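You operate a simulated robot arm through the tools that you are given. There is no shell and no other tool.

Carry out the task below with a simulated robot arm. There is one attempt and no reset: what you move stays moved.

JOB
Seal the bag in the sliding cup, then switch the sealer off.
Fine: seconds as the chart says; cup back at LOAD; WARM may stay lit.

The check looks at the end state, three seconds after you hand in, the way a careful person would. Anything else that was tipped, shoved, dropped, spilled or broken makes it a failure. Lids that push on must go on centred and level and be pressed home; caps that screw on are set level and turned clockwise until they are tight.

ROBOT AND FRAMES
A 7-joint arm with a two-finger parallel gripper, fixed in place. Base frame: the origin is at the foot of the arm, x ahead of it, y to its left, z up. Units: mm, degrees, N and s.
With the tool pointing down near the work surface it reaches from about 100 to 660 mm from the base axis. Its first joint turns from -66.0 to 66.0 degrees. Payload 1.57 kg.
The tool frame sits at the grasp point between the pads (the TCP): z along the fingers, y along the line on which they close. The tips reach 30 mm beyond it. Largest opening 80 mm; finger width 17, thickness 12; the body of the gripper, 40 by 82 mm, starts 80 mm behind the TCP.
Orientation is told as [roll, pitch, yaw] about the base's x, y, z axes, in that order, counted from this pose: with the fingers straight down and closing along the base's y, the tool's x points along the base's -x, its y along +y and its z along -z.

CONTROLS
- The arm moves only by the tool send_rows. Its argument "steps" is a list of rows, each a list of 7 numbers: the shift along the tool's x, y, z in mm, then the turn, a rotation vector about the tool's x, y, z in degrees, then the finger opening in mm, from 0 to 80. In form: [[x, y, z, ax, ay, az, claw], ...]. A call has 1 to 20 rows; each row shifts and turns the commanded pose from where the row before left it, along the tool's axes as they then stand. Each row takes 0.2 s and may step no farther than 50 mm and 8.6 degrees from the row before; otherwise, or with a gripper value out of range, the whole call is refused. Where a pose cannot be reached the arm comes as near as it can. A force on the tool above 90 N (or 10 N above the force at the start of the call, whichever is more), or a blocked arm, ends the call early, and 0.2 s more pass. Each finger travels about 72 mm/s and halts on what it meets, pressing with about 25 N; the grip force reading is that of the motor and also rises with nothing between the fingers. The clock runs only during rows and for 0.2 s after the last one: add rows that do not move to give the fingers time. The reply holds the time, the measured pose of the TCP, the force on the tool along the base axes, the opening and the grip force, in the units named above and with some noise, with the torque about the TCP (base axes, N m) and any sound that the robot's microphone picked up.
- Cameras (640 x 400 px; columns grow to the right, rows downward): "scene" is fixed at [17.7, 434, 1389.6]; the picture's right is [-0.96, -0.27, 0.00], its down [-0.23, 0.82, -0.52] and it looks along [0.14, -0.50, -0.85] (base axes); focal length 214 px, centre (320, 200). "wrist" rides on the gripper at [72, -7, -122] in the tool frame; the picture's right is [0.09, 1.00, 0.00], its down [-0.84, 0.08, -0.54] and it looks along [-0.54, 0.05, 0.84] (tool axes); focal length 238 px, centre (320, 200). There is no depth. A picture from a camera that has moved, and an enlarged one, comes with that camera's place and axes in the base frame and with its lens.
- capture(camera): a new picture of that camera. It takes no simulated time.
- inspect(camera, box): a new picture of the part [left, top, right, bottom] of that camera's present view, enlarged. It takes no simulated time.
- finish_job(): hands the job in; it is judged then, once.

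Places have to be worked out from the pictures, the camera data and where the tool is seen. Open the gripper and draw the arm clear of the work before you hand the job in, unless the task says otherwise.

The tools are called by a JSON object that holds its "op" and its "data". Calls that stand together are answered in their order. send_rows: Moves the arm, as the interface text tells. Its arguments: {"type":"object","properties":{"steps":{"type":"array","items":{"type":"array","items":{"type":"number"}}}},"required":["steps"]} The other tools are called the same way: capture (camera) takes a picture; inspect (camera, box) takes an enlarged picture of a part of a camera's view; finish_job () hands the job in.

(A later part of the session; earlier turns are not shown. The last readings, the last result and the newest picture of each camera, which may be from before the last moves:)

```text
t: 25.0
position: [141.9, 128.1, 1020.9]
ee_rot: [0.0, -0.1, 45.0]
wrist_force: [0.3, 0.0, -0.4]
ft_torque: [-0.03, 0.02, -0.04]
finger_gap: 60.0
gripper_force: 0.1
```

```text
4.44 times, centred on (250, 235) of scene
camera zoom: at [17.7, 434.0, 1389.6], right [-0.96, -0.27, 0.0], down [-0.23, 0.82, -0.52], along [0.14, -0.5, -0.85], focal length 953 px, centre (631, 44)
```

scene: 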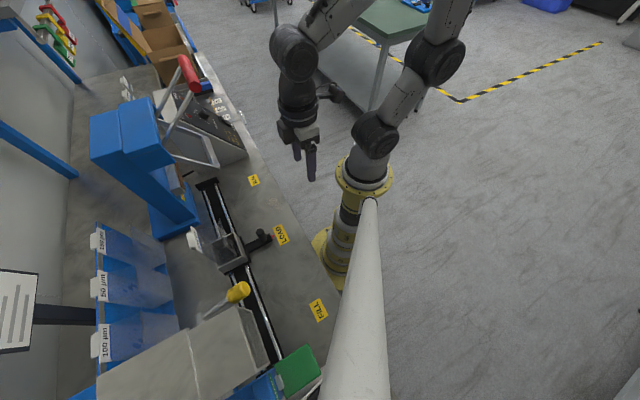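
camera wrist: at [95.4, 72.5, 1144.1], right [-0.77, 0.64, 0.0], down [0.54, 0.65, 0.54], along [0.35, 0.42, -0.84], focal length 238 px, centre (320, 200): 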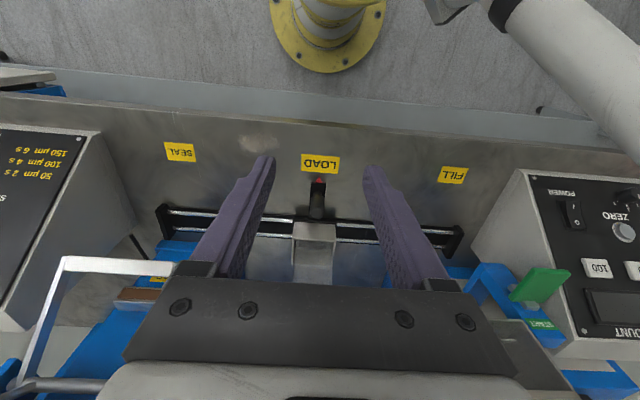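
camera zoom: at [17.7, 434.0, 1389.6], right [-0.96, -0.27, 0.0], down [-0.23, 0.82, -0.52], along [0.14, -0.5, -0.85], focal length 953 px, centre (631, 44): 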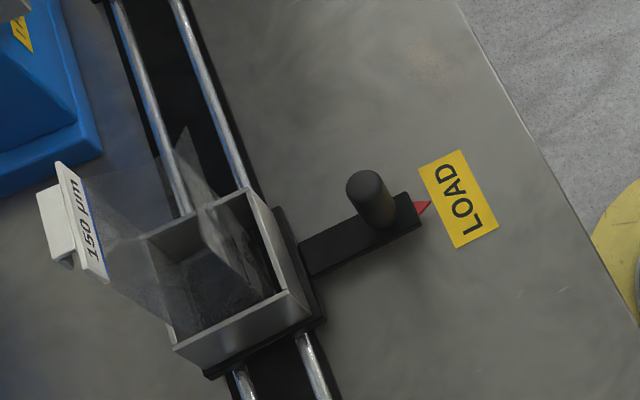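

Knob axis is at ≈(246.7,247.1), top z≈822, about 26 mm thick. Since the press lever overhangs the SEAL station, I will hold the knob with the tool leaning 35° toward the operator side; I tilt now and approach to 60 mm.

{"op": "send_rows", "data": {"steps": [[0, 0, 0, 0, -7, 0, 60], [0, 0, 0, 0, -7, 0, 60], [0, 0, 0, 0, -7, 0, 60], [0, 0, 0, 0, -7, 0, 60], [0, 0, 0, 0, -7, 0, 60], [-1.3, 2.5, 46.8, 0, 0, 0, 60], [-1.3, 2.5, 46.8, 0, 0, 0, 60], [-1.3, 2.5, 46.8, 0, 0, 0, 60], [-1.3, 2.5, 46.8, 0, 0, 0, 60], [0, 0, 0, 0, 0, 0, 60]]}}

{"op": "capture", "data": {"camera": "wrist"}}

{"op": "inspect", "data": {"camera": "scene", "box": [160, 160, 340, 290]}}

```text
t: 27.2
position: [213.2, 220.4, 868.6]
ee_rot: [0.0, -35.2, 45.1]
wrist_force: [-0.6, 0.1, -0.5]
ft_torque: [-0.02, 0.01, 0.03]
finger_gap: 59.9
gripper_force: 0.1
```

```text
taken
camera wrist: at [126.7, 123.5, 927.8], right [-0.76, 0.65, -0.05], down [0.21, 0.32, 0.92], along [0.62, 0.69, -0.38], focal length 238 px, centre (320, 200)
```

wrist: 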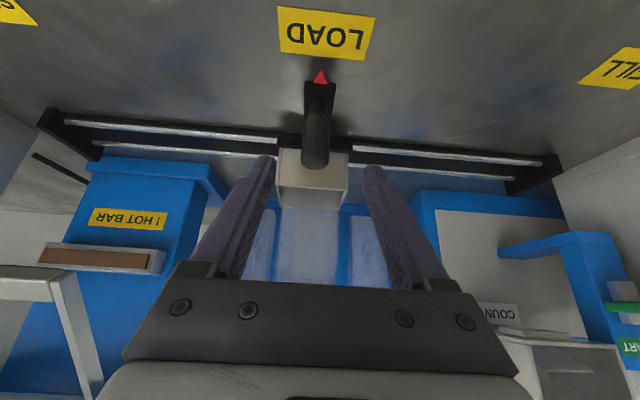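

```text
3.08 times, centred on (250, 225) of scene
camera zoom: at [17.7, 434.1, 1389.6], right [-0.96, -0.27, 0.0], down [-0.23, 0.82, -0.52], along [0.14, -0.5, -0.85], focal length 660 px, centre (535, 123)
```

zoom: 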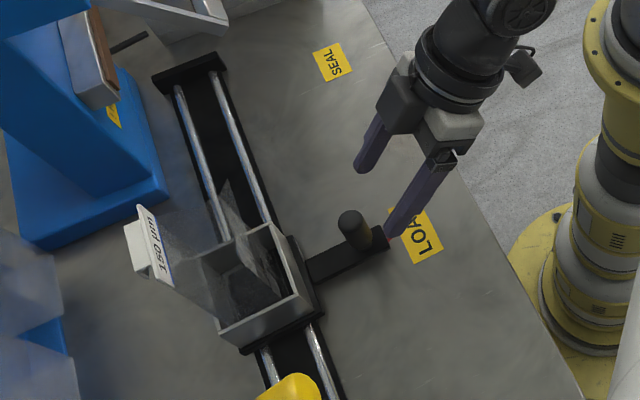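

Knob re-measured at ≈(245.5,248), top z 820; consistent. I advance 56 mm with a slight sideways correction, then close on the knob.

{"op": "send_rows", "data": {"steps": [[1.2, -1.8, 14, 0, 0, 0, 60], [1.2, -1.8, 14, 0, 0, 0, 60], [0, 0, 14, 0, 0, 0, 60], [0, 0, 13, 0, 0, 0, 60], [0, 0, 0, 0, 0, 0, 60]]}}

{"op": "capture", "data": {"camera": "wrist"}}

{"op": "inspect", "data": {"camera": "scene", "box": [200, 190, 300, 280]}}

```text
t: 28.4
position: [236.3, 235.1, 822.6]
ee_rot: [0.0, -35.0, 45.0]
wrist_force: [0.0, 0.5, -0.3]
ft_torque: [0.0, 0.02, 0.02]
finger_gap: 60.0
gripper_force: 0.2
```

```text
taken
camera wrist: at [149.5, 139.4, 881.3], right [-0.76, 0.65, -0.05], down [0.21, 0.32, 0.92], along [0.62, 0.69, -0.38], focal length 238 px, centre (320, 200)
```

wrist: 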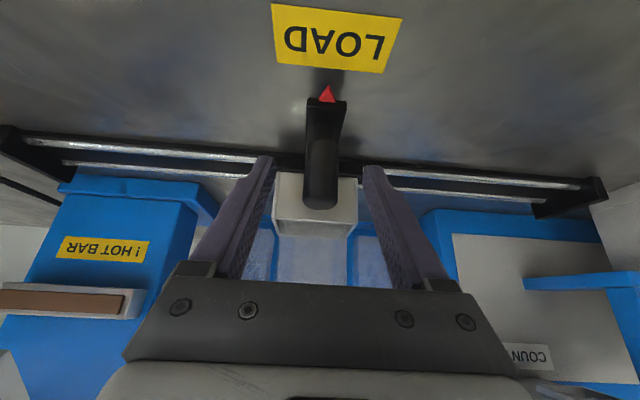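

```text
4.44 times, centred on (250, 235) of scene
camera zoom: at [17.7, 434.0, 1389.6], right [-0.96, -0.27, 0.0], down [-0.23, 0.82, -0.52], along [0.14, -0.5, -0.85], focal length 953 px, centre (631, 44)
```

zoom: 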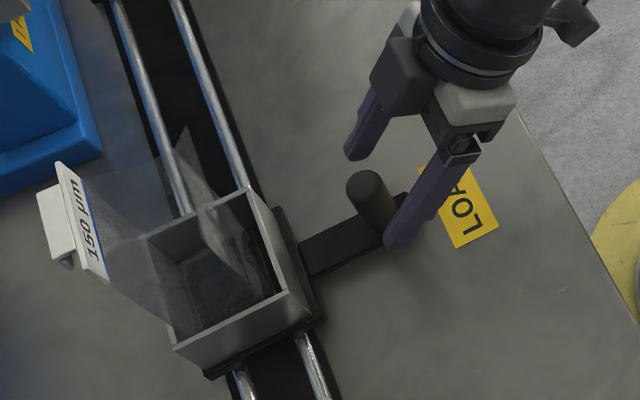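

The knob is centred between the fingers. I close.

{"op": "send_rows", "data": {"steps": [[0, 0, 0, 0, 0, 0, 42], [0, 0, 0, 0, 0, 0, 30], [0, 0, 0, 0, 0, 0, 18], [0, 0, 0, 0, 0, 0, 18], [0, 0, 0, 0, 0, 0, 18]]}}

{"op": "inspect", "data": {"camera": "scene", "box": [200, 190, 300, 280]}}

{"op": "inspect", "data": {"camera": "scene", "box": [160, 70, 260, 145]}}

```text
t: 29.6
position: [237.3, 234.6, 822.3]
ee_rot: [0.0, -35.0, 45.0]
wrist_force: [-0.1, 0.2, -1.8]
ft_torque: [0.01, -0.04, 0.01]
finger_gap: 23.4
gripper_force: 35.4
```

```text
4.44 times, centred on (250, 235) of scene
camera zoom: at [17.7, 434.1, 1389.6], right [-0.96, -0.27, 0.0], down [-0.23, 0.82, -0.52], along [0.14, -0.5, -0.85], focal length 953 px, centre (631, 44)
```

zoom: 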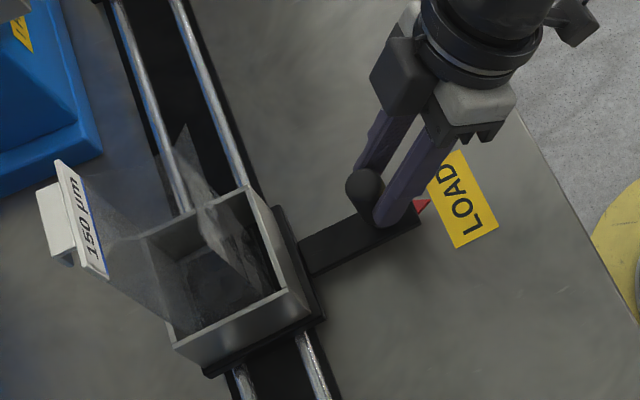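

```text
5.33 times, centred on (210, 108) of scene
camera zoom: at [17.7, 434.1, 1389.6], right [-0.96, -0.27, 0.0], down [-0.23, 0.82, -0.52], along [0.14, -0.5, -0.85], focal length 1144 px, centre (907, 693)
```

zoom: 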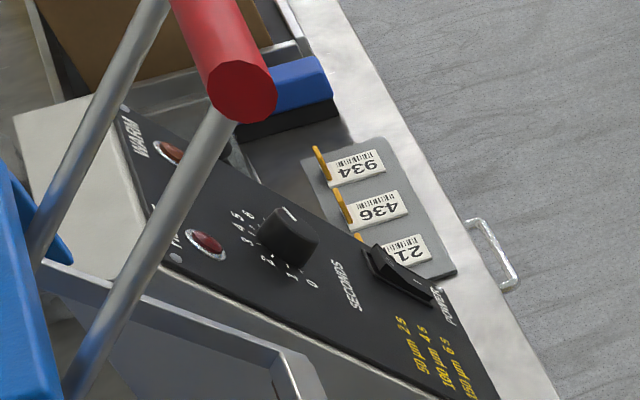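

Gripped (23.4 mm). I slide the cup toward SEAL, first 100 mm, watching the forces.

{"op": "send_rows", "data": {"steps": [[0, -10, 0, 0, 0, 0, 18], [0, -15, 0, 0, 0, 0, 18], [0, -15, 0, 0, 0, 0, 18], [0, -15, 0, 0, 0, 0, 18], [0, -15, 0, 0, 0, 0, 18], [0, -15, 0, 0, 0, 0, 18], [0, -15, 0, 0, 0, 0, 18]]}}

{"op": "inspect", "data": {"camera": "scene", "box": [160, 140, 300, 260]}}

```text
t: 31.2
position: [307.0, 166.4, 822.5]
ee_rot: [-0.1, -35.0, 44.9]
wrist_force: [-4.8, -6.3, 1.3]
ft_torque: [-0.75, 0.56, -0.25]
finger_gap: 23.4
gripper_force: 35.3
```

```text
3.33 times, centred on (230, 200) of scene
camera zoom: at [17.6, 433.9, 1389.6], right [-0.96, -0.27, 0.0], down [-0.23, 0.82, -0.52], along [0.14, -0.5, -0.85], focal length 715 px, centre (620, 200)
```

zoom: 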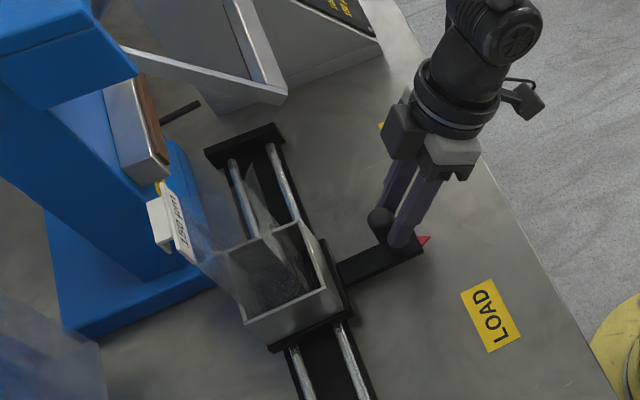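

Slides smoothly. I check from the wrist camera how the bag's top clears the tower before continuing.

{"op": "capture", "data": {"camera": "wrist"}}

{"op": "inspect", "data": {"camera": "scene", "box": [170, 160, 240, 230]}}

```text
taken
camera wrist: at [219.1, 69.5, 882.2], right [-0.76, 0.65, -0.05], down [0.21, 0.32, 0.92], along [0.62, 0.69, -0.38], focal length 238 px, centre (320, 200)
```

wrist: 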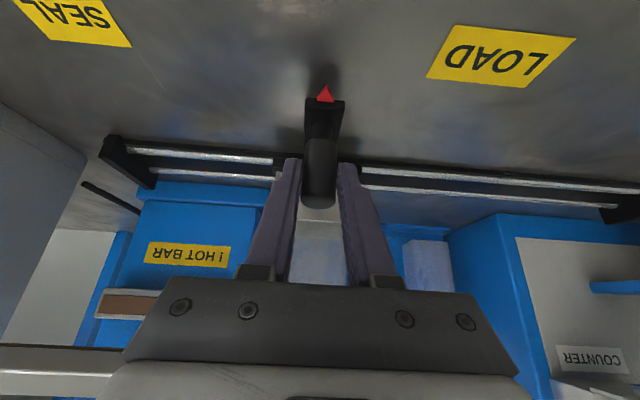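

```text
5.71 times, centred on (205, 195) of scene
camera zoom: at [17.6, 433.9, 1389.6], right [-0.96, -0.27, 0.0], down [-0.23, 0.82, -0.52], along [0.14, -0.5, -0.85], focal length 1226 px, centre (977, 229)
```

zoom: 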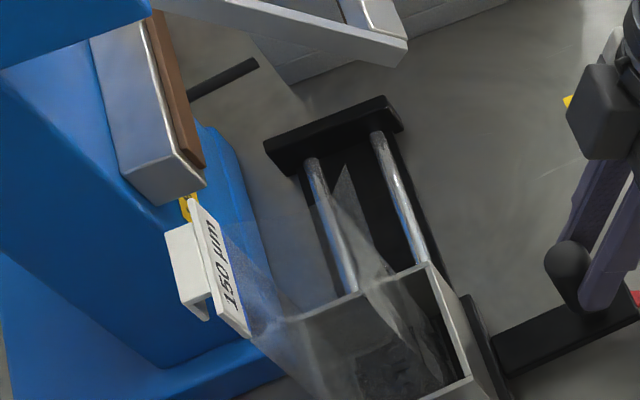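

The bag's mouth passes in the gap just before the hot bar (front n≈481, z≈900). I continue slowly to within ~40 mm of SEAL, checking forces.

{"op": "send_rows", "data": {"steps": [[0, -12, 0, 0, 0, 0, 18], [0, -12, 0, 0, 0, 0, 18], [0, -12, 0, 0, 0, 0, 18], [0, -12, 0, 0, 0, 0, 18]]}}

{"op": "inspect", "data": {"camera": "scene", "box": [150, 130, 250, 220]}}

```text
t: 32.2
position: [341.3, 129.1, 821.1]
ee_rot: [-0.1, -35.0, 45.0]
wrist_force: [5.2, 2.0, -14.1]
ft_torque: [-0.5, 0.27, -0.06]
finger_gap: 23.3
gripper_force: 35.6
```

```text
4.44 times, centred on (200, 175) of scene
camera zoom: at [18.0, 434.2, 1389.5], right [-0.96, -0.27, 0.0], down [-0.23, 0.82, -0.52], along [0.14, -0.5, -0.85], focal length 953 px, centre (853, 311)
```

zoom: 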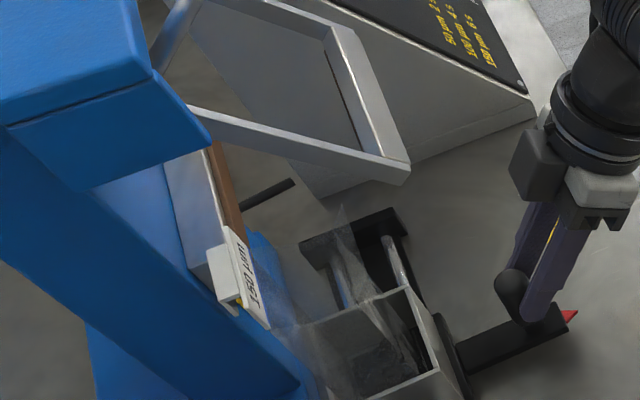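

No obstruction so far. I continue toward SEAL in small moves.

{"op": "send_rows", "data": {"steps": [[0, -10, 0, 0, 0, 0, 18], [0, -10, 0, 0, 0, 0, 18], [0, -10, 0, 0, 0, 0, 18], [0, -10, 0, 0, 0, 0, 18], [0, -10, 0, 0, 0, 0, 18]]}}

{"op": "inspect", "data": {"camera": "scene", "box": [150, 130, 250, 220]}}

{"op": "capture", "data": {"camera": "wrist"}}

```text
t: 33.4
position: [376.7, 93.5, 823.8]
ee_rot: [0.0, -34.8, 44.9]
wrist_force: [5.9, 3.7, -22.8]
ft_torque: [-0.16, 0.12, -0.1]
finger_gap: 23.4
gripper_force: 34.9
```

```text
4.44 times, centred on (200, 175) of scene
camera zoom: at [18.1, 434.2, 1389.5], right [-0.96, -0.27, 0.0], down [-0.23, 0.82, -0.52], along [0.14, -0.5, -0.85], focal length 953 px, centre (853, 311)
```

zoom: 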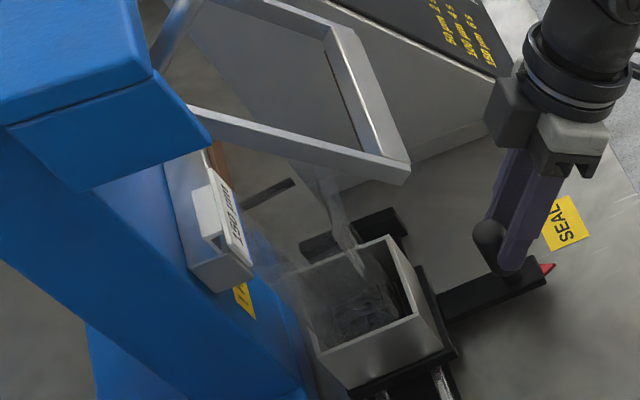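

```text
taken
camera wrist: at [290.0, -1.4, 882.8], right [-0.76, 0.65, -0.05], down [0.21, 0.32, 0.92], along [0.62, 0.69, -0.38], focal length 238 px, centre (320, 200)
```

wrist: 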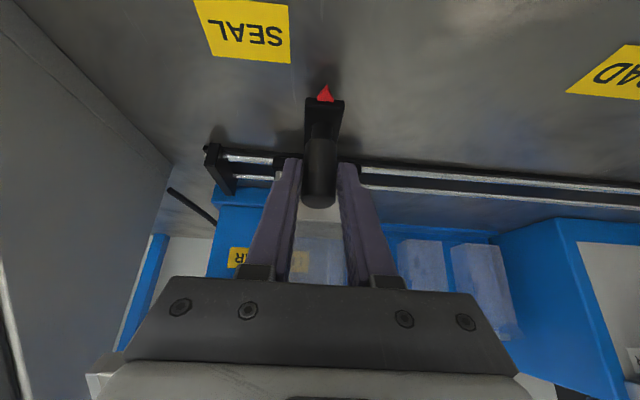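

Clear of the hot bar and the frame; about 50 mm remain. A slight downward correction relieves the vertical force while I continue 40 mm.

{"op": "send_rows", "data": {"steps": [[0.8, -10, 1.0, 0, 0, 0, 18], [0, -10, 0, 0, 0, 0, 18], [0, -10, 0, 0, 0, 0, 18], [0, -10, 0, 0, 0, 0, 18]]}}

{"op": "inspect", "data": {"camera": "scene", "box": [150, 130, 280, 220]}}

{"op": "capture", "data": {"camera": "wrist"}}

```text
t: 34.4
position: [406.9, 64.7, 823.0]
ee_rot: [-0.3, -35.2, 45.0]
wrist_force: [-7.7, -12.7, 13.6]
ft_torque: [-0.54, 0.37, -0.24]
finger_gap: 23.5
gripper_force: 36.0
```

```text
4.44 times, centred on (215, 175) of scene
camera zoom: at [17.4, 433.7, 1389.7], right [-0.96, -0.27, 0.0], down [-0.23, 0.82, -0.52], along [0.14, -0.5, -0.85], focal length 953 px, centre (787, 311)
```

zoom: 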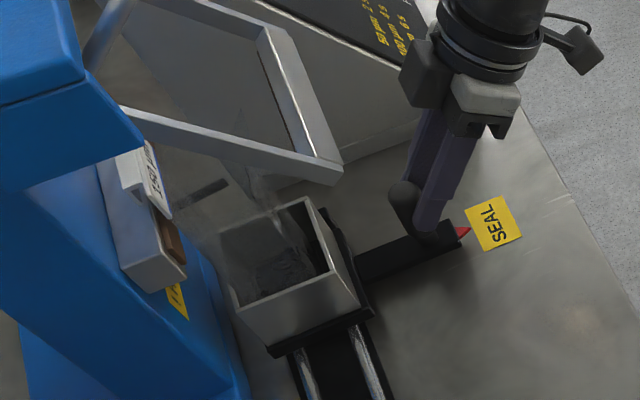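

```text
taken
camera wrist: at [318.7, -31.0, 881.9], right [-0.75, 0.65, -0.06], down [0.21, 0.32, 0.93], along [0.62, 0.69, -0.38], focal length 238 px, centre (320, 200)
```

wrist: 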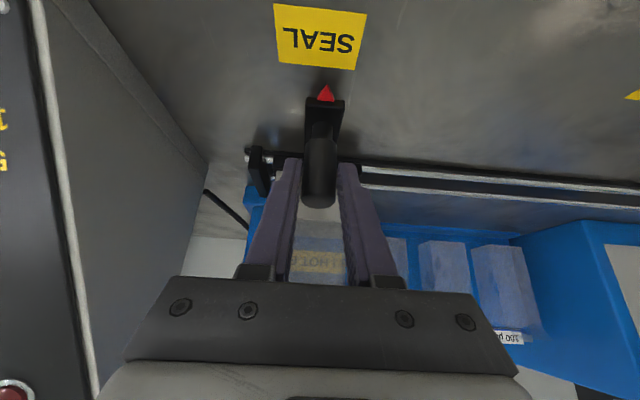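

The pointer is ~9–10 mm short of the same alignment it had at LOAD. I move the rest, relaxing the push along the tool axis.

{"op": "send_rows", "data": {"steps": [[0, -4, -1.0, 0, 0, 0, 18], [0, -3, 0, 0, 0, 0, 18], [0, -2.5, 0, 0, 0, 0, 18], [0, 0, 0, 0, 0, 0, 18]]}}

{"op": "inspect", "data": {"camera": "scene", "box": [190, 150, 280, 220]}}

{"op": "capture", "data": {"camera": "wrist"}}

```text
t: 35.4
position: [412.1, 59.3, 823.2]
ee_rot: [0.0, -35.1, 45.0]
wrist_force: [4.8, 5.6, -5.2]
ft_torque: [0.36, -0.3, -0.01]
finger_gap: 23.4
gripper_force: 36.0
```

```text
5.71 times, centred on (235, 185) of scene
camera zoom: at [17.8, 434.2, 1389.5], right [-0.96, -0.27, 0.0], down [-0.23, 0.82, -0.52], along [0.14, -0.5, -0.85], focal length 1226 px, centre (806, 286)
```

zoom: 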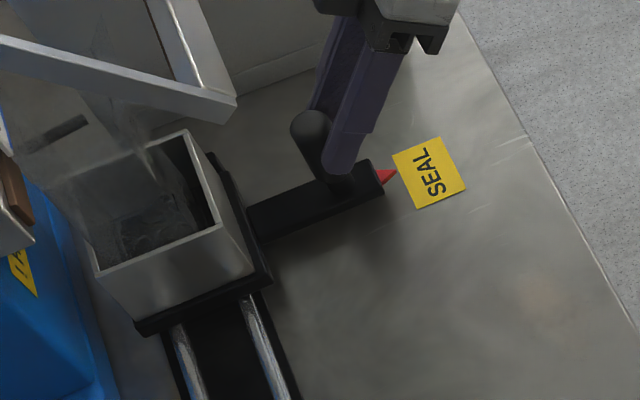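

```text
taken
camera wrist: at [324.7, -36.5, 882.2], right [-0.76, 0.65, -0.05], down [0.21, 0.32, 0.92], along [0.62, 0.69, -0.38], focal length 238 px, centre (320, 200)
```

wrist: 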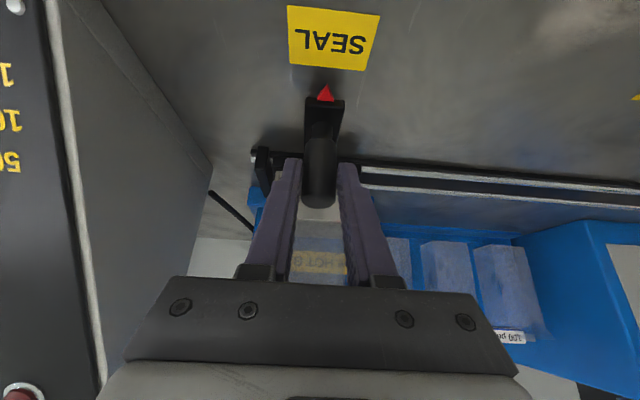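

Pointer and label nearly match the LOAD alignment; I add the remaining ~1.5 mm and see whether there is a stop.

{"op": "send_rows", "data": {"steps": [[0, -1.5, 0, 0, 0, 0, 18], [0, 0, 0, 0, 0, 0, 18]]}}

{"op": "inspect", "data": {"camera": "wrist", "box": [260, 0, 400, 110]}}

{"op": "inspect", "data": {"camera": "scene", "box": [100, 70, 220, 190]}}

```text
t: 36.0
position: [413.5, 59.3, 824.1]
ee_rot: [0.0, -35.1, 45.2]
wrist_force: [1.7, 15.5, -2.7]
ft_torque: [0.37, 0.01, 0.13]
finger_gap: 23.4
gripper_force: 35.1
```

```text
3.64 times, centred on (330, 55) of wrist
camera zoom: at [325.5, -37.2, 882.2], right [-0.76, 0.65, -0.05], down [0.21, 0.32, 0.92], along [0.62, 0.69, -0.38], focal length 867 px, centre (284, 727)
```

zoom: 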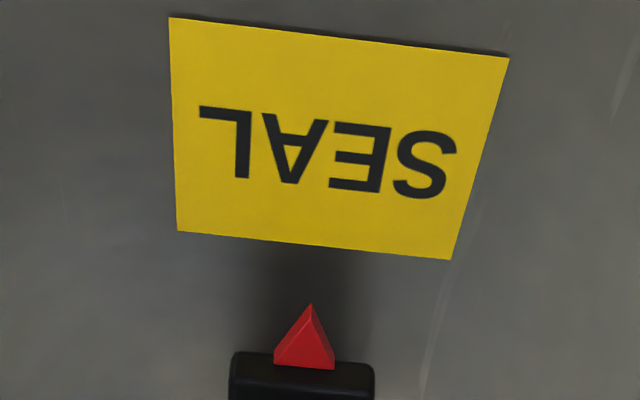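

```text
3.33 times, centred on (160, 130) of scene
camera zoom: at [17.7, 434.4, 1389.5], right [-0.96, -0.27, 0.0], down [-0.23, 0.82, -0.52], along [0.14, -0.5, -0.85], focal length 715 px, centre (853, 433)
```

zoom: 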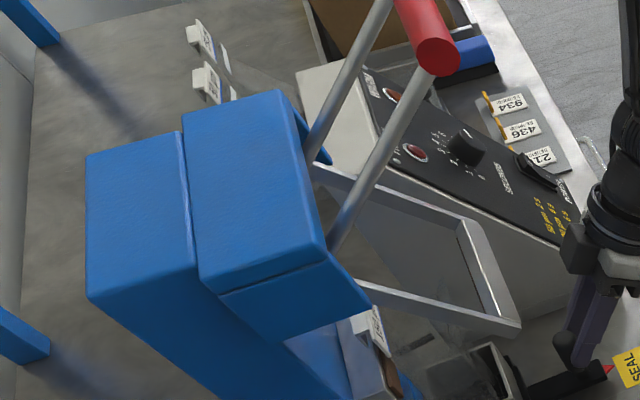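

Resistance of ~10 N along the slide suggests the end stop. I press 1.5 mm more to confirm.

{"op": "send_rows", "data": {"steps": [[0, -1.5, 0, 0, 0, 0, 18], [0, 0, 0, 0, 0, 0, 18]]}}

{"op": "inspect", "data": {"camera": "wrist", "box": [260, 0, 400, 110]}}

{"op": "capture", "data": {"camera": "wrist"}}

```text
t: 36.6
position: [413.4, 58.3, 822.0]
ee_rot: [0.1, -34.9, 45.3]
wrist_force: [-2.7, 27.7, 1.3]
ft_torque: [0.02, 0.58, 0.42]
finger_gap: 23.3
gripper_force: 36.1
```

```text
3.64 times, centred on (330, 55) of wrist
camera zoom: at [325.7, -37.7, 882.1], right [-0.76, 0.65, -0.05], down [0.21, 0.32, 0.92], along [0.61, 0.69, -0.38], focal length 867 px, centre (284, 727)
```

zoom: 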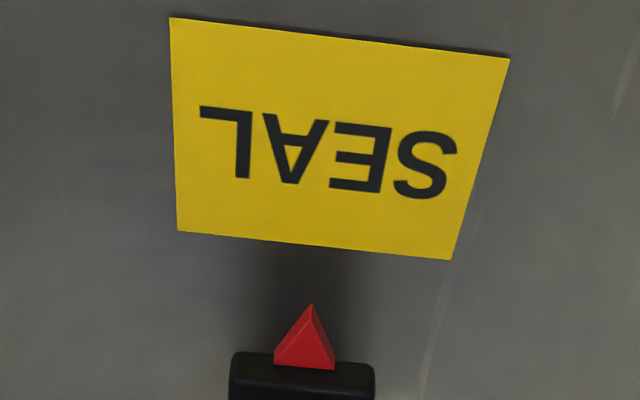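

```text
taken
camera wrist: at [325.7, -37.7, 882.1], right [-0.76, 0.65, -0.05], down [0.21, 0.32, 0.92], along [0.61, 0.69, -0.38], focal length 238 px, centre (320, 200)
```

wrist: 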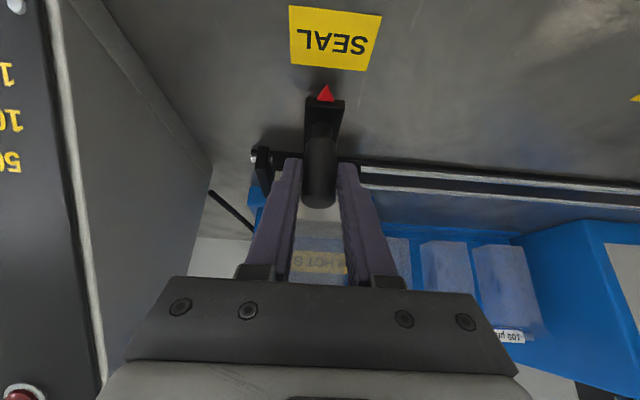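

The cup is firmly against its stop at SEAL. I open the fingers and back off along the tool axis.

{"op": "send_rows", "data": {"steps": [[0, 0, 0, 0, 0, 0, 40], [0, 0, 0, 0, 0, 0, 60], [0, 0, -15, 0, 0, 0, 60], [0, 0, -30, 0, 0, 0, 60], [0, 0, -40, 0, 0, 0, 60], [0, 0, -40, 0, 0, 0, 60], [0, 0, 0, 0, 0, 0, 60]]}}

{"op": "capture", "data": {"camera": "wrist"}}

{"op": "inspect", "data": {"camera": "scene", "box": [120, 50, 280, 200]}}

```text
t: 38.2
position: [363.6, 10.0, 929.6]
ee_rot: [0.0, -35.1, 45.0]
wrist_force: [0.2, 0.8, 0.2]
ft_torque: [0.0, 0.02, 0.02]
finger_gap: 59.9
gripper_force: 0.1
```

```text
taken
camera wrist: at [276.1, -86.8, 988.5], right [-0.76, 0.65, -0.05], down [0.21, 0.32, 0.92], along [0.62, 0.69, -0.38], focal length 238 px, centre (320, 200)
```

wrist: 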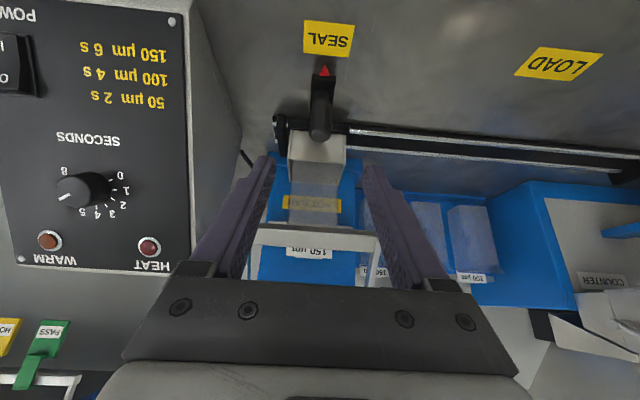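

```text
2.67 times, centred on (200, 125) of scene
camera zoom: at [17.7, 434.0, 1389.6], right [-0.96, -0.27, 0.0], down [-0.23, 0.82, -0.52], along [0.14, -0.5, -0.85], focal length 572 px, centre (640, 400)
```

zoom: 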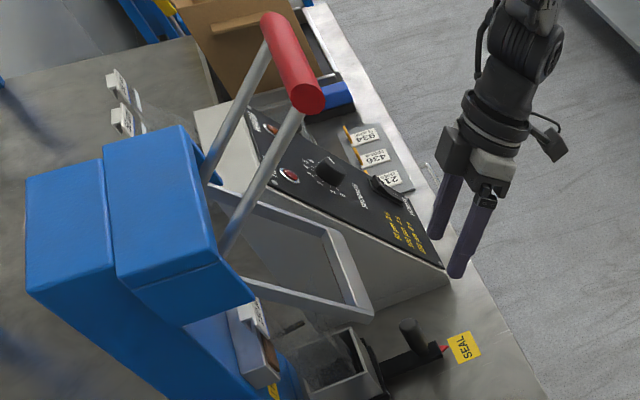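

The cup stayed at SEAL. WARM still isn't lit. I rotate the gripper by 90° about its axis and tilt further so the fingers can straddle the handle vertically from the operator side.

{"op": "send_rows", "data": {"steps": [[0, 0, -20, 0, 0, 8.2, 60], [0, 0, -20, 0, 0, 8.2, 60], [0, 0, 0, 0, 0, 8.2, 60], [0, 0, 0, 0, 0, 8.2, 60], [0, 0, 0, 0, 0, 8.2, 60], [0, 0, 0, 0, 0, 8.2, 60], [0, 0, 0, 0, 0, 8.2, 60], [0, 0, 0, 0, 0, 8.2, 60], [0, 0, 0, 0, 0, 8.2, 60], [0, 0, 0, 0, 0, 8.2, 60], [0, 0, 0, 0, 0, 8, 60], [0, 0, 0, -7, 0, 0, 60], [0, 0, 0, -7, 0, 0, 60], [0, 0, 0, -7, 0, 0, 60], [0, 0, 0, -7, 0, 0, 60], [0, 0, 0, 0, 0, 0, 60]]}}

{"op": "capture", "data": {"camera": "wrist"}}

{"op": "capture", "data": {"camera": "scene"}}

```text
t: 41.6
position: [348.2, -9.7, 957.8]
ee_rot: [63.1, -0.1, -45.0]
wrist_force: [-0.3, -0.7, -0.4]
ft_torque: [0.01, 0.02, -0.01]
finger_gap: 59.9
gripper_force: 0.0
```

```text
taken
camera wrist: at [216.3, -37.6, 1008.4], right [0.25, 0.38, 0.89], down [0.27, -0.91, 0.31], along [0.93, 0.16, -0.34], focal length 238 px, centre (320, 200)
```

wrist: 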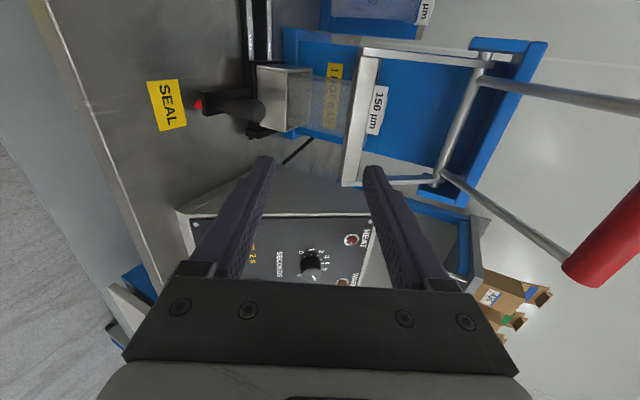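

```text
taken
```

scene: 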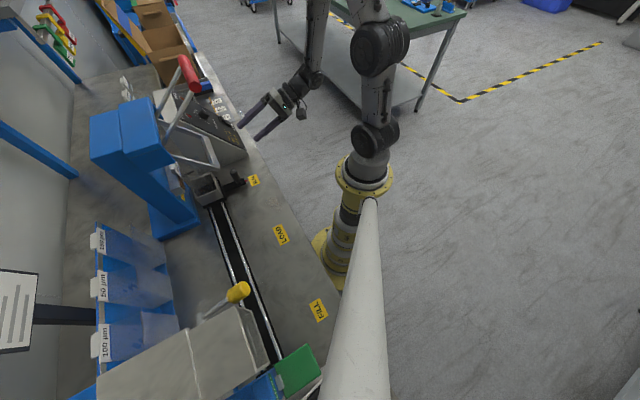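

The wrist view shows the lever clearly: red handle, arms, pivot rod and frame bar, with the bag neck between frame bar and hot bar. I raise the tool level with the handle for a better measurement.

{"op": "send_rows", "data": {"steps": [[0, 38.3, -21.7, 0, 0, 0, 60], [0, 38.3, -21.7, 0, 0, 0, 60], [0, 38.3, -21.7, 0, 0, 0, 60], [0, 38.3, -21.7, 0, 0, 0, 60], [0, 38.3, -21.7, 0, 0, 0, 60], [0, 0, 0, 0, 0, 0, 60]]}}

{"op": "capture", "data": {"camera": "wrist"}}

{"op": "inspect", "data": {"camera": "scene", "box": [150, 40, 280, 160]}}

```text
t: 43.0
position: [338.8, -16.8, 1179.5]
ee_rot: [63.0, 0.0, -45.0]
wrist_force: [-1.0, 0.1, 0.3]
ft_torque: [0.01, -0.03, 0.01]
finger_gap: 59.9
gripper_force: 0.1
```

```text
taken
camera wrist: at [208.5, -45.4, 1229.1], right [0.25, 0.39, 0.89], down [0.28, -0.91, 0.32], along [0.93, 0.16, -0.34], focal length 238 px, centre (320, 200)
```

wrist: 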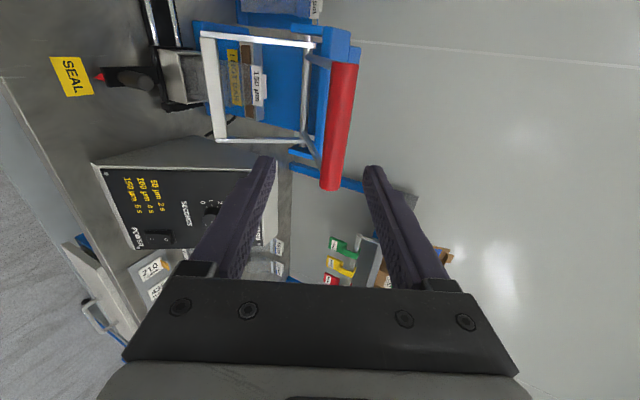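

```text
3.33 times, centred on (215, 100) of scene
camera zoom: at [17.7, 434.0, 1389.6], right [-0.96, -0.27, 0.0], down [-0.23, 0.82, -0.52], along [0.14, -0.5, -0.85], focal length 715 px, centre (670, 533)
```

zoom: 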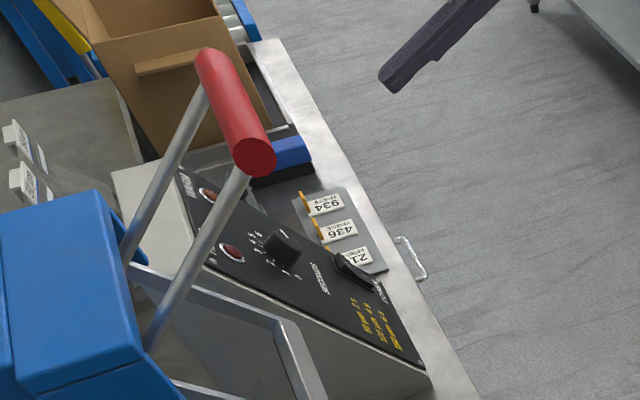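

Triangulation gives: handle axis at n≈331 (along the 45° outward axis), z≈1143.5, spanning d≈192–306; pivot at n≈453, z≈1034. I align to the handle and advance part-way.

{"op": "send_rows", "data": {"steps": [[0, 7.5, 10, 0, 0, 0, 60], [0, 7.5, 20, 0, 0, 0, 60], [0, 0, 20, 0, 0, 0, 60], [0, 0, 0, 0, 0, 0, 60]]}}

{"op": "capture", "data": {"camera": "wrist"}}

{"op": "inspect", "data": {"camera": "scene", "box": [150, 40, 280, 160]}}

```text
t: 44.0
position: [376.1, 21.8, 1169.8]
ee_rot: [63.1, 0.0, -45.0]
wrist_force: [0.4, -0.4, -0.6]
ft_torque: [0.01, -0.02, 0.0]
finger_gap: 60.0
gripper_force: 0.1
```

```text
taken
camera wrist: at [245.5, -6.8, 1219.9], right [0.25, 0.38, 0.89], down [0.28, -0.91, 0.31], along [0.93, 0.16, -0.34], focal length 238 px, centre (320, 200)
```

wrist: 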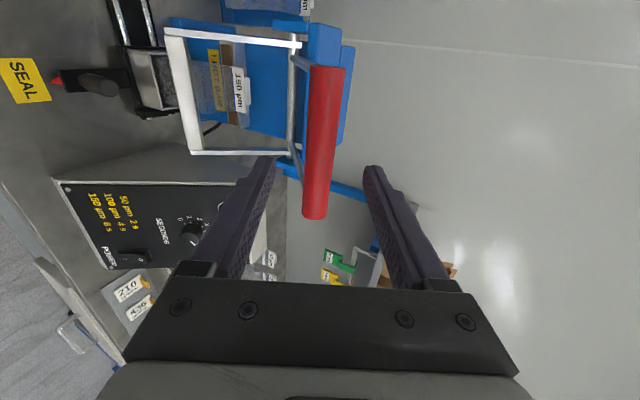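

```text
3.33 times, centred on (215, 100) of scene
camera zoom: at [17.7, 434.0, 1389.6], right [-0.96, -0.27, 0.0], down [-0.23, 0.82, -0.52], along [0.14, -0.5, -0.85], focal length 715 px, centre (670, 533)
```

zoom: 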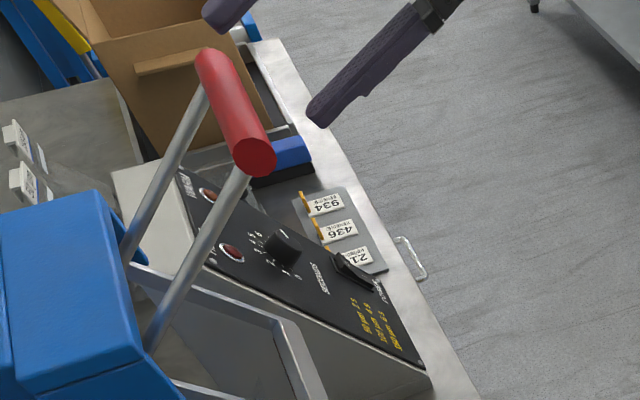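

Aligned within 1 mm; I advance 48 mm so the fingers straddle the handle.

{"op": "send_rows", "data": {"steps": [[0, 0, 16, 0, 0, 0, 60], [0, 0, 16, 0, 0, 0, 60], [0, 0, 16, 0, 0, 0, 60], [0, 0, 0, 0, 0, 0, 60]]}}

{"op": "capture", "data": {"camera": "wrist"}}

{"op": "inspect", "data": {"camera": "scene", "box": [150, 40, 280, 160]}}

```text
t: 45.0
position: [406.1, 49.5, 1145.4]
ee_rot: [63.0, 0.0, -44.9]
wrist_force: [-0.4, -0.6, 0.4]
ft_torque: [0.04, 0.0, 0.0]
finger_gap: 60.1
gripper_force: 0.1
```

```text
taken
camera wrist: at [275.2, 21.5, 1196.1], right [0.25, 0.38, 0.89], down [0.28, -0.91, 0.32], along [0.93, 0.16, -0.34], focal length 238 px, centre (320, 200)
```

wrist: 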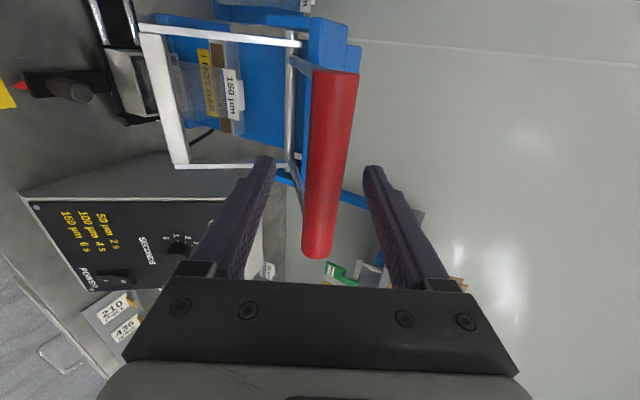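

```text
3.33 times, centred on (215, 100) of scene
camera zoom: at [17.7, 434.0, 1389.6], right [-0.96, -0.27, 0.0], down [-0.23, 0.82, -0.52], along [0.14, -0.5, -0.85], focal length 715 px, centre (670, 533)
```

zoom: 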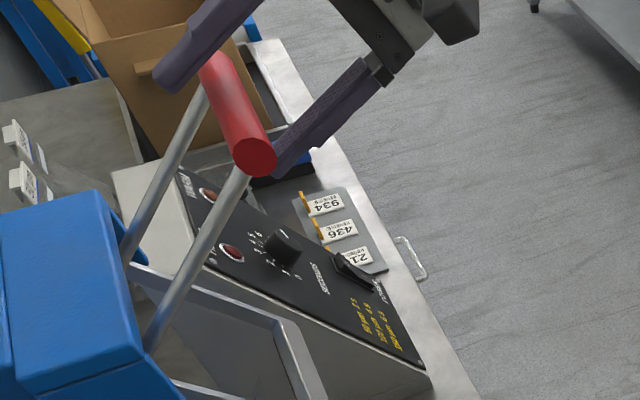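

The fingers straddle the handle. I close gently on it and wait, watching for the WARM lamp before pulling.

{"op": "send_rows", "data": {"steps": [[0, 0, 0, 0, 0, 0, 45], [0, 0, 0, 0, 0, 0, 32], [0, 0, 0, 0, 0, 0, 20], [0, 0, 0, 0, 0, 0, 20], [0, 0, 0, 0, 0, 0, 20], [0, 0, 0, 0, 0, 0, 20], [0, 0, 0, 0, 0, 0, 20], [0, 0, 0, 0, 0, 0, 20], [0, 0, 0, 0, 0, 0, 20], [0, 0, 0, 0, 0, 0, 20], [0, 0, 0, 0, 0, 0, 20], [0, 0, 0, 0, 0, 0, 20]]}}

{"op": "inspect", "data": {"camera": "scene", "box": [170, 85, 230, 135]}}

```text
t: 47.6
position: [406.0, 49.9, 1145.3]
ee_rot: [63.1, -0.1, -44.9]
wrist_force: [-4.0, -2.3, 6.4]
ft_torque: [0.1, -0.13, 0.01]
finger_gap: 23.8
gripper_force: 35.6
```

```text
8.00 times, centred on (200, 110) of scene
camera zoom: at [17.5, 433.9, 1389.6], right [-0.96, -0.27, 0.0], down [-0.23, 0.82, -0.52], along [0.14, -0.5, -0.85], focal length 1716 px, centre (1280, 920)
```

zoom: 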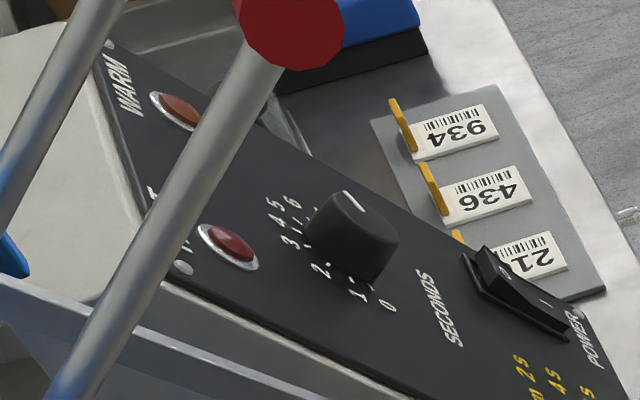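

WARM is still dark. I wait longer without moving, since the bar may need to heat up.

{"op": "send_rows", "data": {"steps": [[0, 0, 0, 0, 0, 0, 20], [0, 0, 0, 0, 0, 0, 20], [0, 0, 0, 0, 0, 0, 20], [0, 0, 0, 0, 0, 0, 20], [0, 0, 0, 0, 0, 0, 20], [0, 0, 0, 0, 0, 0, 20], [0, 0, 0, 0, 0, 0, 20], [0, 0, 0, 0, 0, 0, 20], [0, 0, 0, 0, 0, 0, 20], [0, 0, 0, 0, 0, 0, 20], [0, 0, 0, 0, 0, 0, 20], [0, 0, 0, 0, 0, 0, 20], [0, 0, 0, 0, 0, 0, 20], [0, 0, 0, 0, 0, 0, 20], [0, 0, 0, 0, 0, 0, 20], [0, 0, 0, 0, 0, 0, 20], [0, 0, 0, 0, 0, 0, 20], [0, 0, 0, 0, 0, 0, 20], [0, 0, 0, 0, 0, 0, 20], [0, 0, 0, 0, 0, 0, 20]]}}

{"op": "send_rows", "data": {"steps": [[0, 0, 0, 0, 0, 0, 20], [0, 0, 0, 0, 0, 0, 20], [0, 0, 0, 0, 0, 0, 20], [0, 0, 0, 0, 0, 0, 20], [0, 0, 0, 0, 0, 0, 20], [0, 0, 0, 0, 0, 0, 20], [0, 0, 0, 0, 0, 0, 20], [0, 0, 0, 0, 0, 0, 20], [0, 0, 0, 0, 0, 0, 20], [0, 0, 0, 0, 0, 0, 20], [0, 0, 0, 0, 0, 0, 20], [0, 0, 0, 0, 0, 0, 20], [0, 0, 0, 0, 0, 0, 20], [0, 0, 0, 0, 0, 0, 20], [0, 0, 0, 0, 0, 0, 20], [0, 0, 0, 0, 0, 0, 20], [0, 0, 0, 0, 0, 0, 20], [0, 0, 0, 0, 0, 0, 20], [0, 0, 0, 0, 0, 0, 20], [0, 0, 0, 0, 0, 0, 20]]}}

{"op": "inspect", "data": {"camera": "scene", "box": [170, 85, 230, 135]}}

```text
t: 51.8
position: [405.1, 49.1, 1146.6]
ee_rot: [63.1, 0.0, -45.0]
wrist_force: [-3.5, -3.7, 6.6]
ft_torque: [0.01, -0.03, -0.05]
finger_gap: 23.7
gripper_force: 36.0
```

```text
t: 56.0
position: [405.5, 50.0, 1145.0]
ee_rot: [63.0, -0.1, -45.0]
wrist_force: [-1.7, -3.6, 5.7]
ft_torque: [0.03, 0.01, -0.02]
finger_gap: 23.8
gripper_force: 36.2
```

```text
8.00 times, centred on (200, 110) of scene
camera zoom: at [17.5, 433.9, 1389.6], right [-0.96, -0.27, 0.0], down [-0.23, 0.82, -0.52], along [0.14, -0.5, -0.85], focal length 1716 px, centre (1280, 920)
```

zoom: 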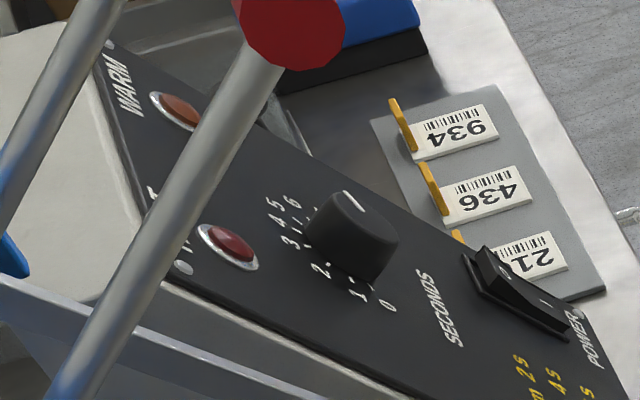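

No change after 46 s of power, so WARM is presumably an after-heat lamp (impulse sealer). I start pulling the handle down along its arc about the pivot, first 18°, and check forces.

{"op": "send_rows", "data": {"steps": [[0, -8.4, -1.8, 0, 0, 0, 20], [0, -8.4, -1.8, 0, 0, 0, 20], [0, -8.5, -0.9, 0, 0, 0, 20], [0, -8.5, -0.9, 0, 0, 0, 20], [0, -8.6, 0, 0, 0, 0, 20], [0, -8.6, 0, 0, 0, 0, 20]]}}

{"op": "capture", "data": {"camera": "wrist"}}

{"op": "inspect", "data": {"camera": "scene", "box": [130, 50, 260, 190]}}

```text
t: 57.4
position: [387.2, 30.9, 1104.1]
ee_rot: [62.9, -0.1, -45.0]
wrist_force: [-1.2, 2.7, 4.2]
ft_torque: [0.39, -0.13, 0.23]
finger_gap: 23.4
gripper_force: 35.3
```

```text
taken
camera wrist: at [256.4, 2.4, 1154.3], right [0.25, 0.38, 0.89], down [0.28, -0.91, 0.32], along [0.93, 0.16, -0.34], focal length 238 px, centre (320, 200)
```

wrist: 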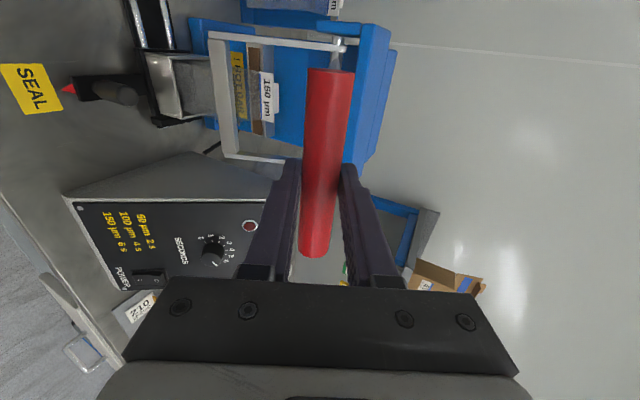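

```text
2.86 times, centred on (195, 120) of scene
camera zoom: at [17.6, 434.1, 1389.6], right [-0.96, -0.27, 0.0], down [-0.23, 0.82, -0.52], along [0.14, -0.5, -0.85], focal length 613 px, centre (677, 429)
```

zoom: 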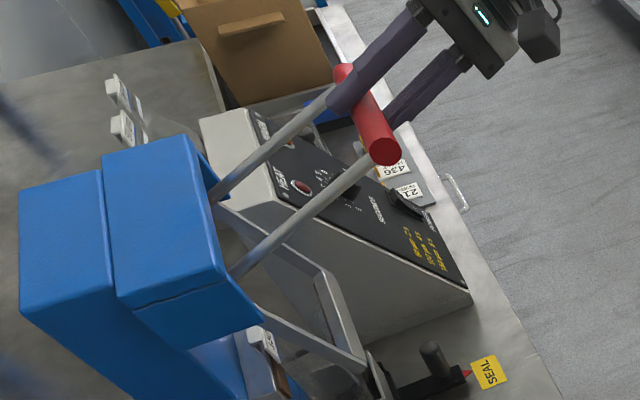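

The lever moves freely with little force. I continue to about 30° of rotation.

{"op": "send_rows", "data": {"steps": [[0, -8.5, 0.9, 0, 0, 0, 20], [0, -8.5, 0.9, 0, 0, 0, 20], [0, -8.4, 1.8, 0, 0, 0, 20], [0, -4.2, 0.9, 0, 0, 0, 20]]}}

{"op": "capture", "data": {"camera": "wrist"}}

{"op": "inspect", "data": {"camera": "scene", "box": [130, 50, 260, 190]}}

```text
t: 58.4
position: [379.6, 24.8, 1075.4]
ee_rot: [63.0, 0.0, -45.0]
wrist_force: [13.5, 9.1, -0.2]
ft_torque: [0.25, -0.01, 0.35]
finger_gap: 23.8
gripper_force: 35.7
```

```text
taken
camera wrist: at [250.0, -4.2, 1125.8], right [0.25, 0.38, 0.89], down [0.27, -0.91, 0.31], along [0.93, 0.16, -0.34], focal length 238 px, centre (320, 200)
```

wrist: 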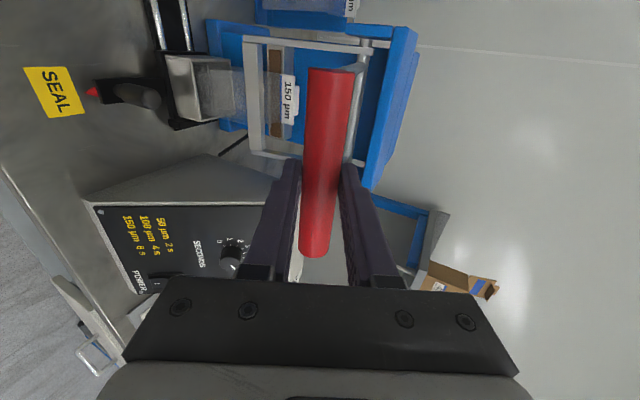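

```text
2.86 times, centred on (195, 120) of scene
camera zoom: at [18.1, 434.4, 1389.5], right [-0.96, -0.27, 0.0], down [-0.23, 0.82, -0.52], along [0.14, -0.5, -0.85], focal length 613 px, centre (677, 429)
```

zoom: 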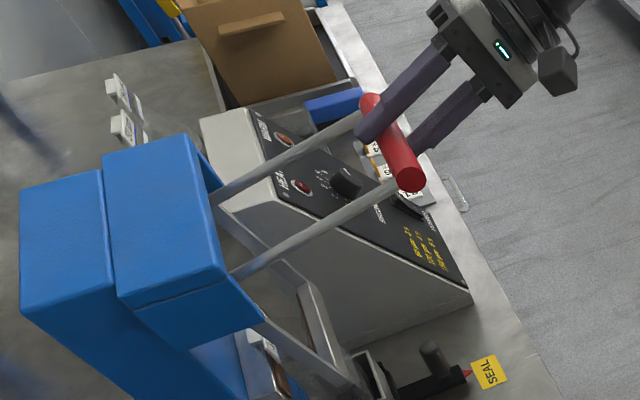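

About 28° in; a slight outward pull shows, which I correct. I go on in smaller steps until the jaw meets the hot bar.

{"op": "send_rows", "data": {"steps": [[0, -4, 2.0, 0, 0, 0, 20], [0, -4, 1.6, 0, 0, 0, 20], [0, -4, 1.6, 0, 0, 0, 20], [0, -4, 1.7, 0, 0, 0, 20]]}}

{"op": "capture", "data": {"camera": "wrist"}}

{"op": "inspect", "data": {"camera": "scene", "box": [160, 70, 260, 190]}}

```text
t: 59.4
position: [378.8, 21.9, 1058.7]
ee_rot: [62.9, -0.1, -45.1]
wrist_force: [1.8, -1.5, 5.7]
ft_torque: [0.36, -0.2, 0.24]
finger_gap: 23.8
gripper_force: 35.3
```

```text
taken
camera wrist: at [247.8, -6.2, 1108.8], right [0.25, 0.38, 0.89], down [0.27, -0.91, 0.32], along [0.93, 0.16, -0.34], focal length 238 px, centre (320, 200)
```

wrist: 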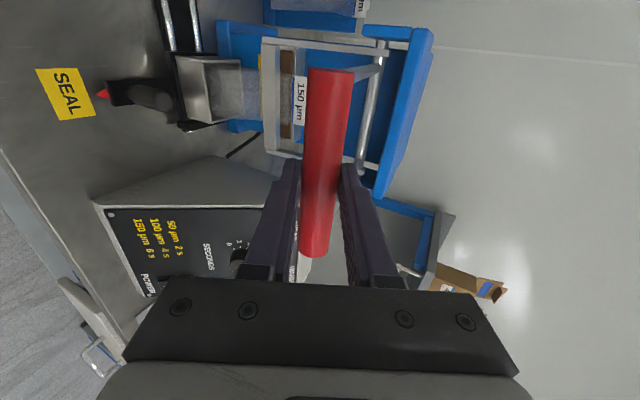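

```text
3.33 times, centred on (210, 130) of scene
camera zoom: at [17.6, 434.0, 1389.6], right [-0.96, -0.27, 0.0], down [-0.23, 0.82, -0.52], along [0.14, -0.5, -0.85], focal length 715 px, centre (687, 433)
```

zoom: 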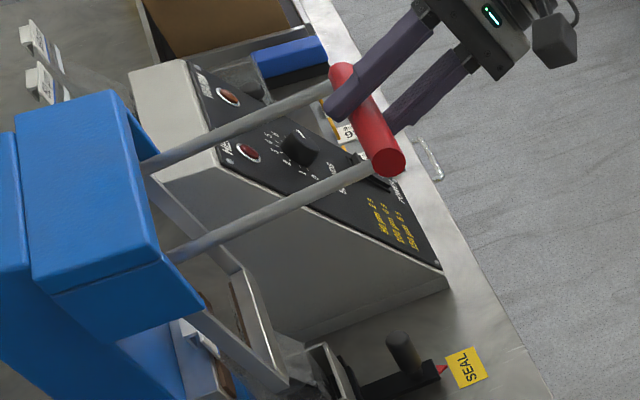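

HEAT still off and the jaw is still a bit apart. I keep going in small steps.

{"op": "send_rows", "data": {"steps": [[0, -4, 1.5, 0, 0, 0, 20], [0, -4, 1.6, 0, 0, 0, 20], [0, -3, 1.2, 0, 0, 0, 20], [0, -2, 0.8, 0, 0, 0, 20], [0, -2, 0.9, 0, 0, 0, 20]]}}

{"op": "capture", "data": {"camera": "wrist"}}

{"op": "inspect", "data": {"camera": "scene", "box": [160, 70, 260, 190]}}

```text
t: 60.6
position: [377.3, 21.3, 1044.1]
ee_rot: [63.1, -0.1, -44.9]
wrist_force: [-3.9, -9.7, 14.3]
ft_torque: [0.18, -0.23, -0.27]
finger_gap: 23.8
gripper_force: 36.1
```

```text
taken
camera wrist: at [246.8, -7.0, 1093.1], right [0.25, 0.38, 0.89], down [0.27, -0.91, 0.32], along [0.93, 0.16, -0.33], focal length 238 px, centre (320, 200)
```

wrist: 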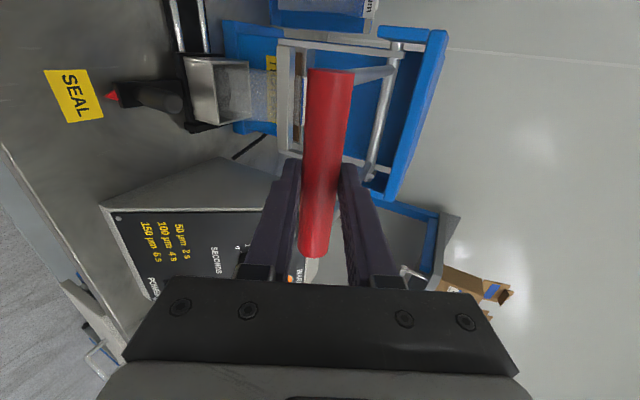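

```text
3.33 times, centred on (210, 130) of scene
camera zoom: at [17.4, 433.7, 1389.7], right [-0.96, -0.27, 0.0], down [-0.23, 0.82, -0.52], along [0.14, -0.5, -0.85], focal length 715 px, centre (687, 433)
```

zoom: 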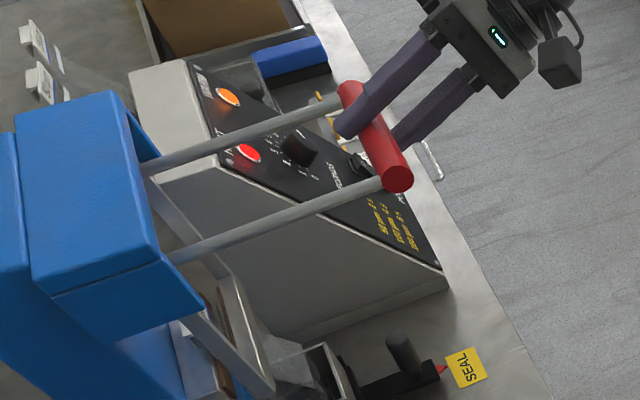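

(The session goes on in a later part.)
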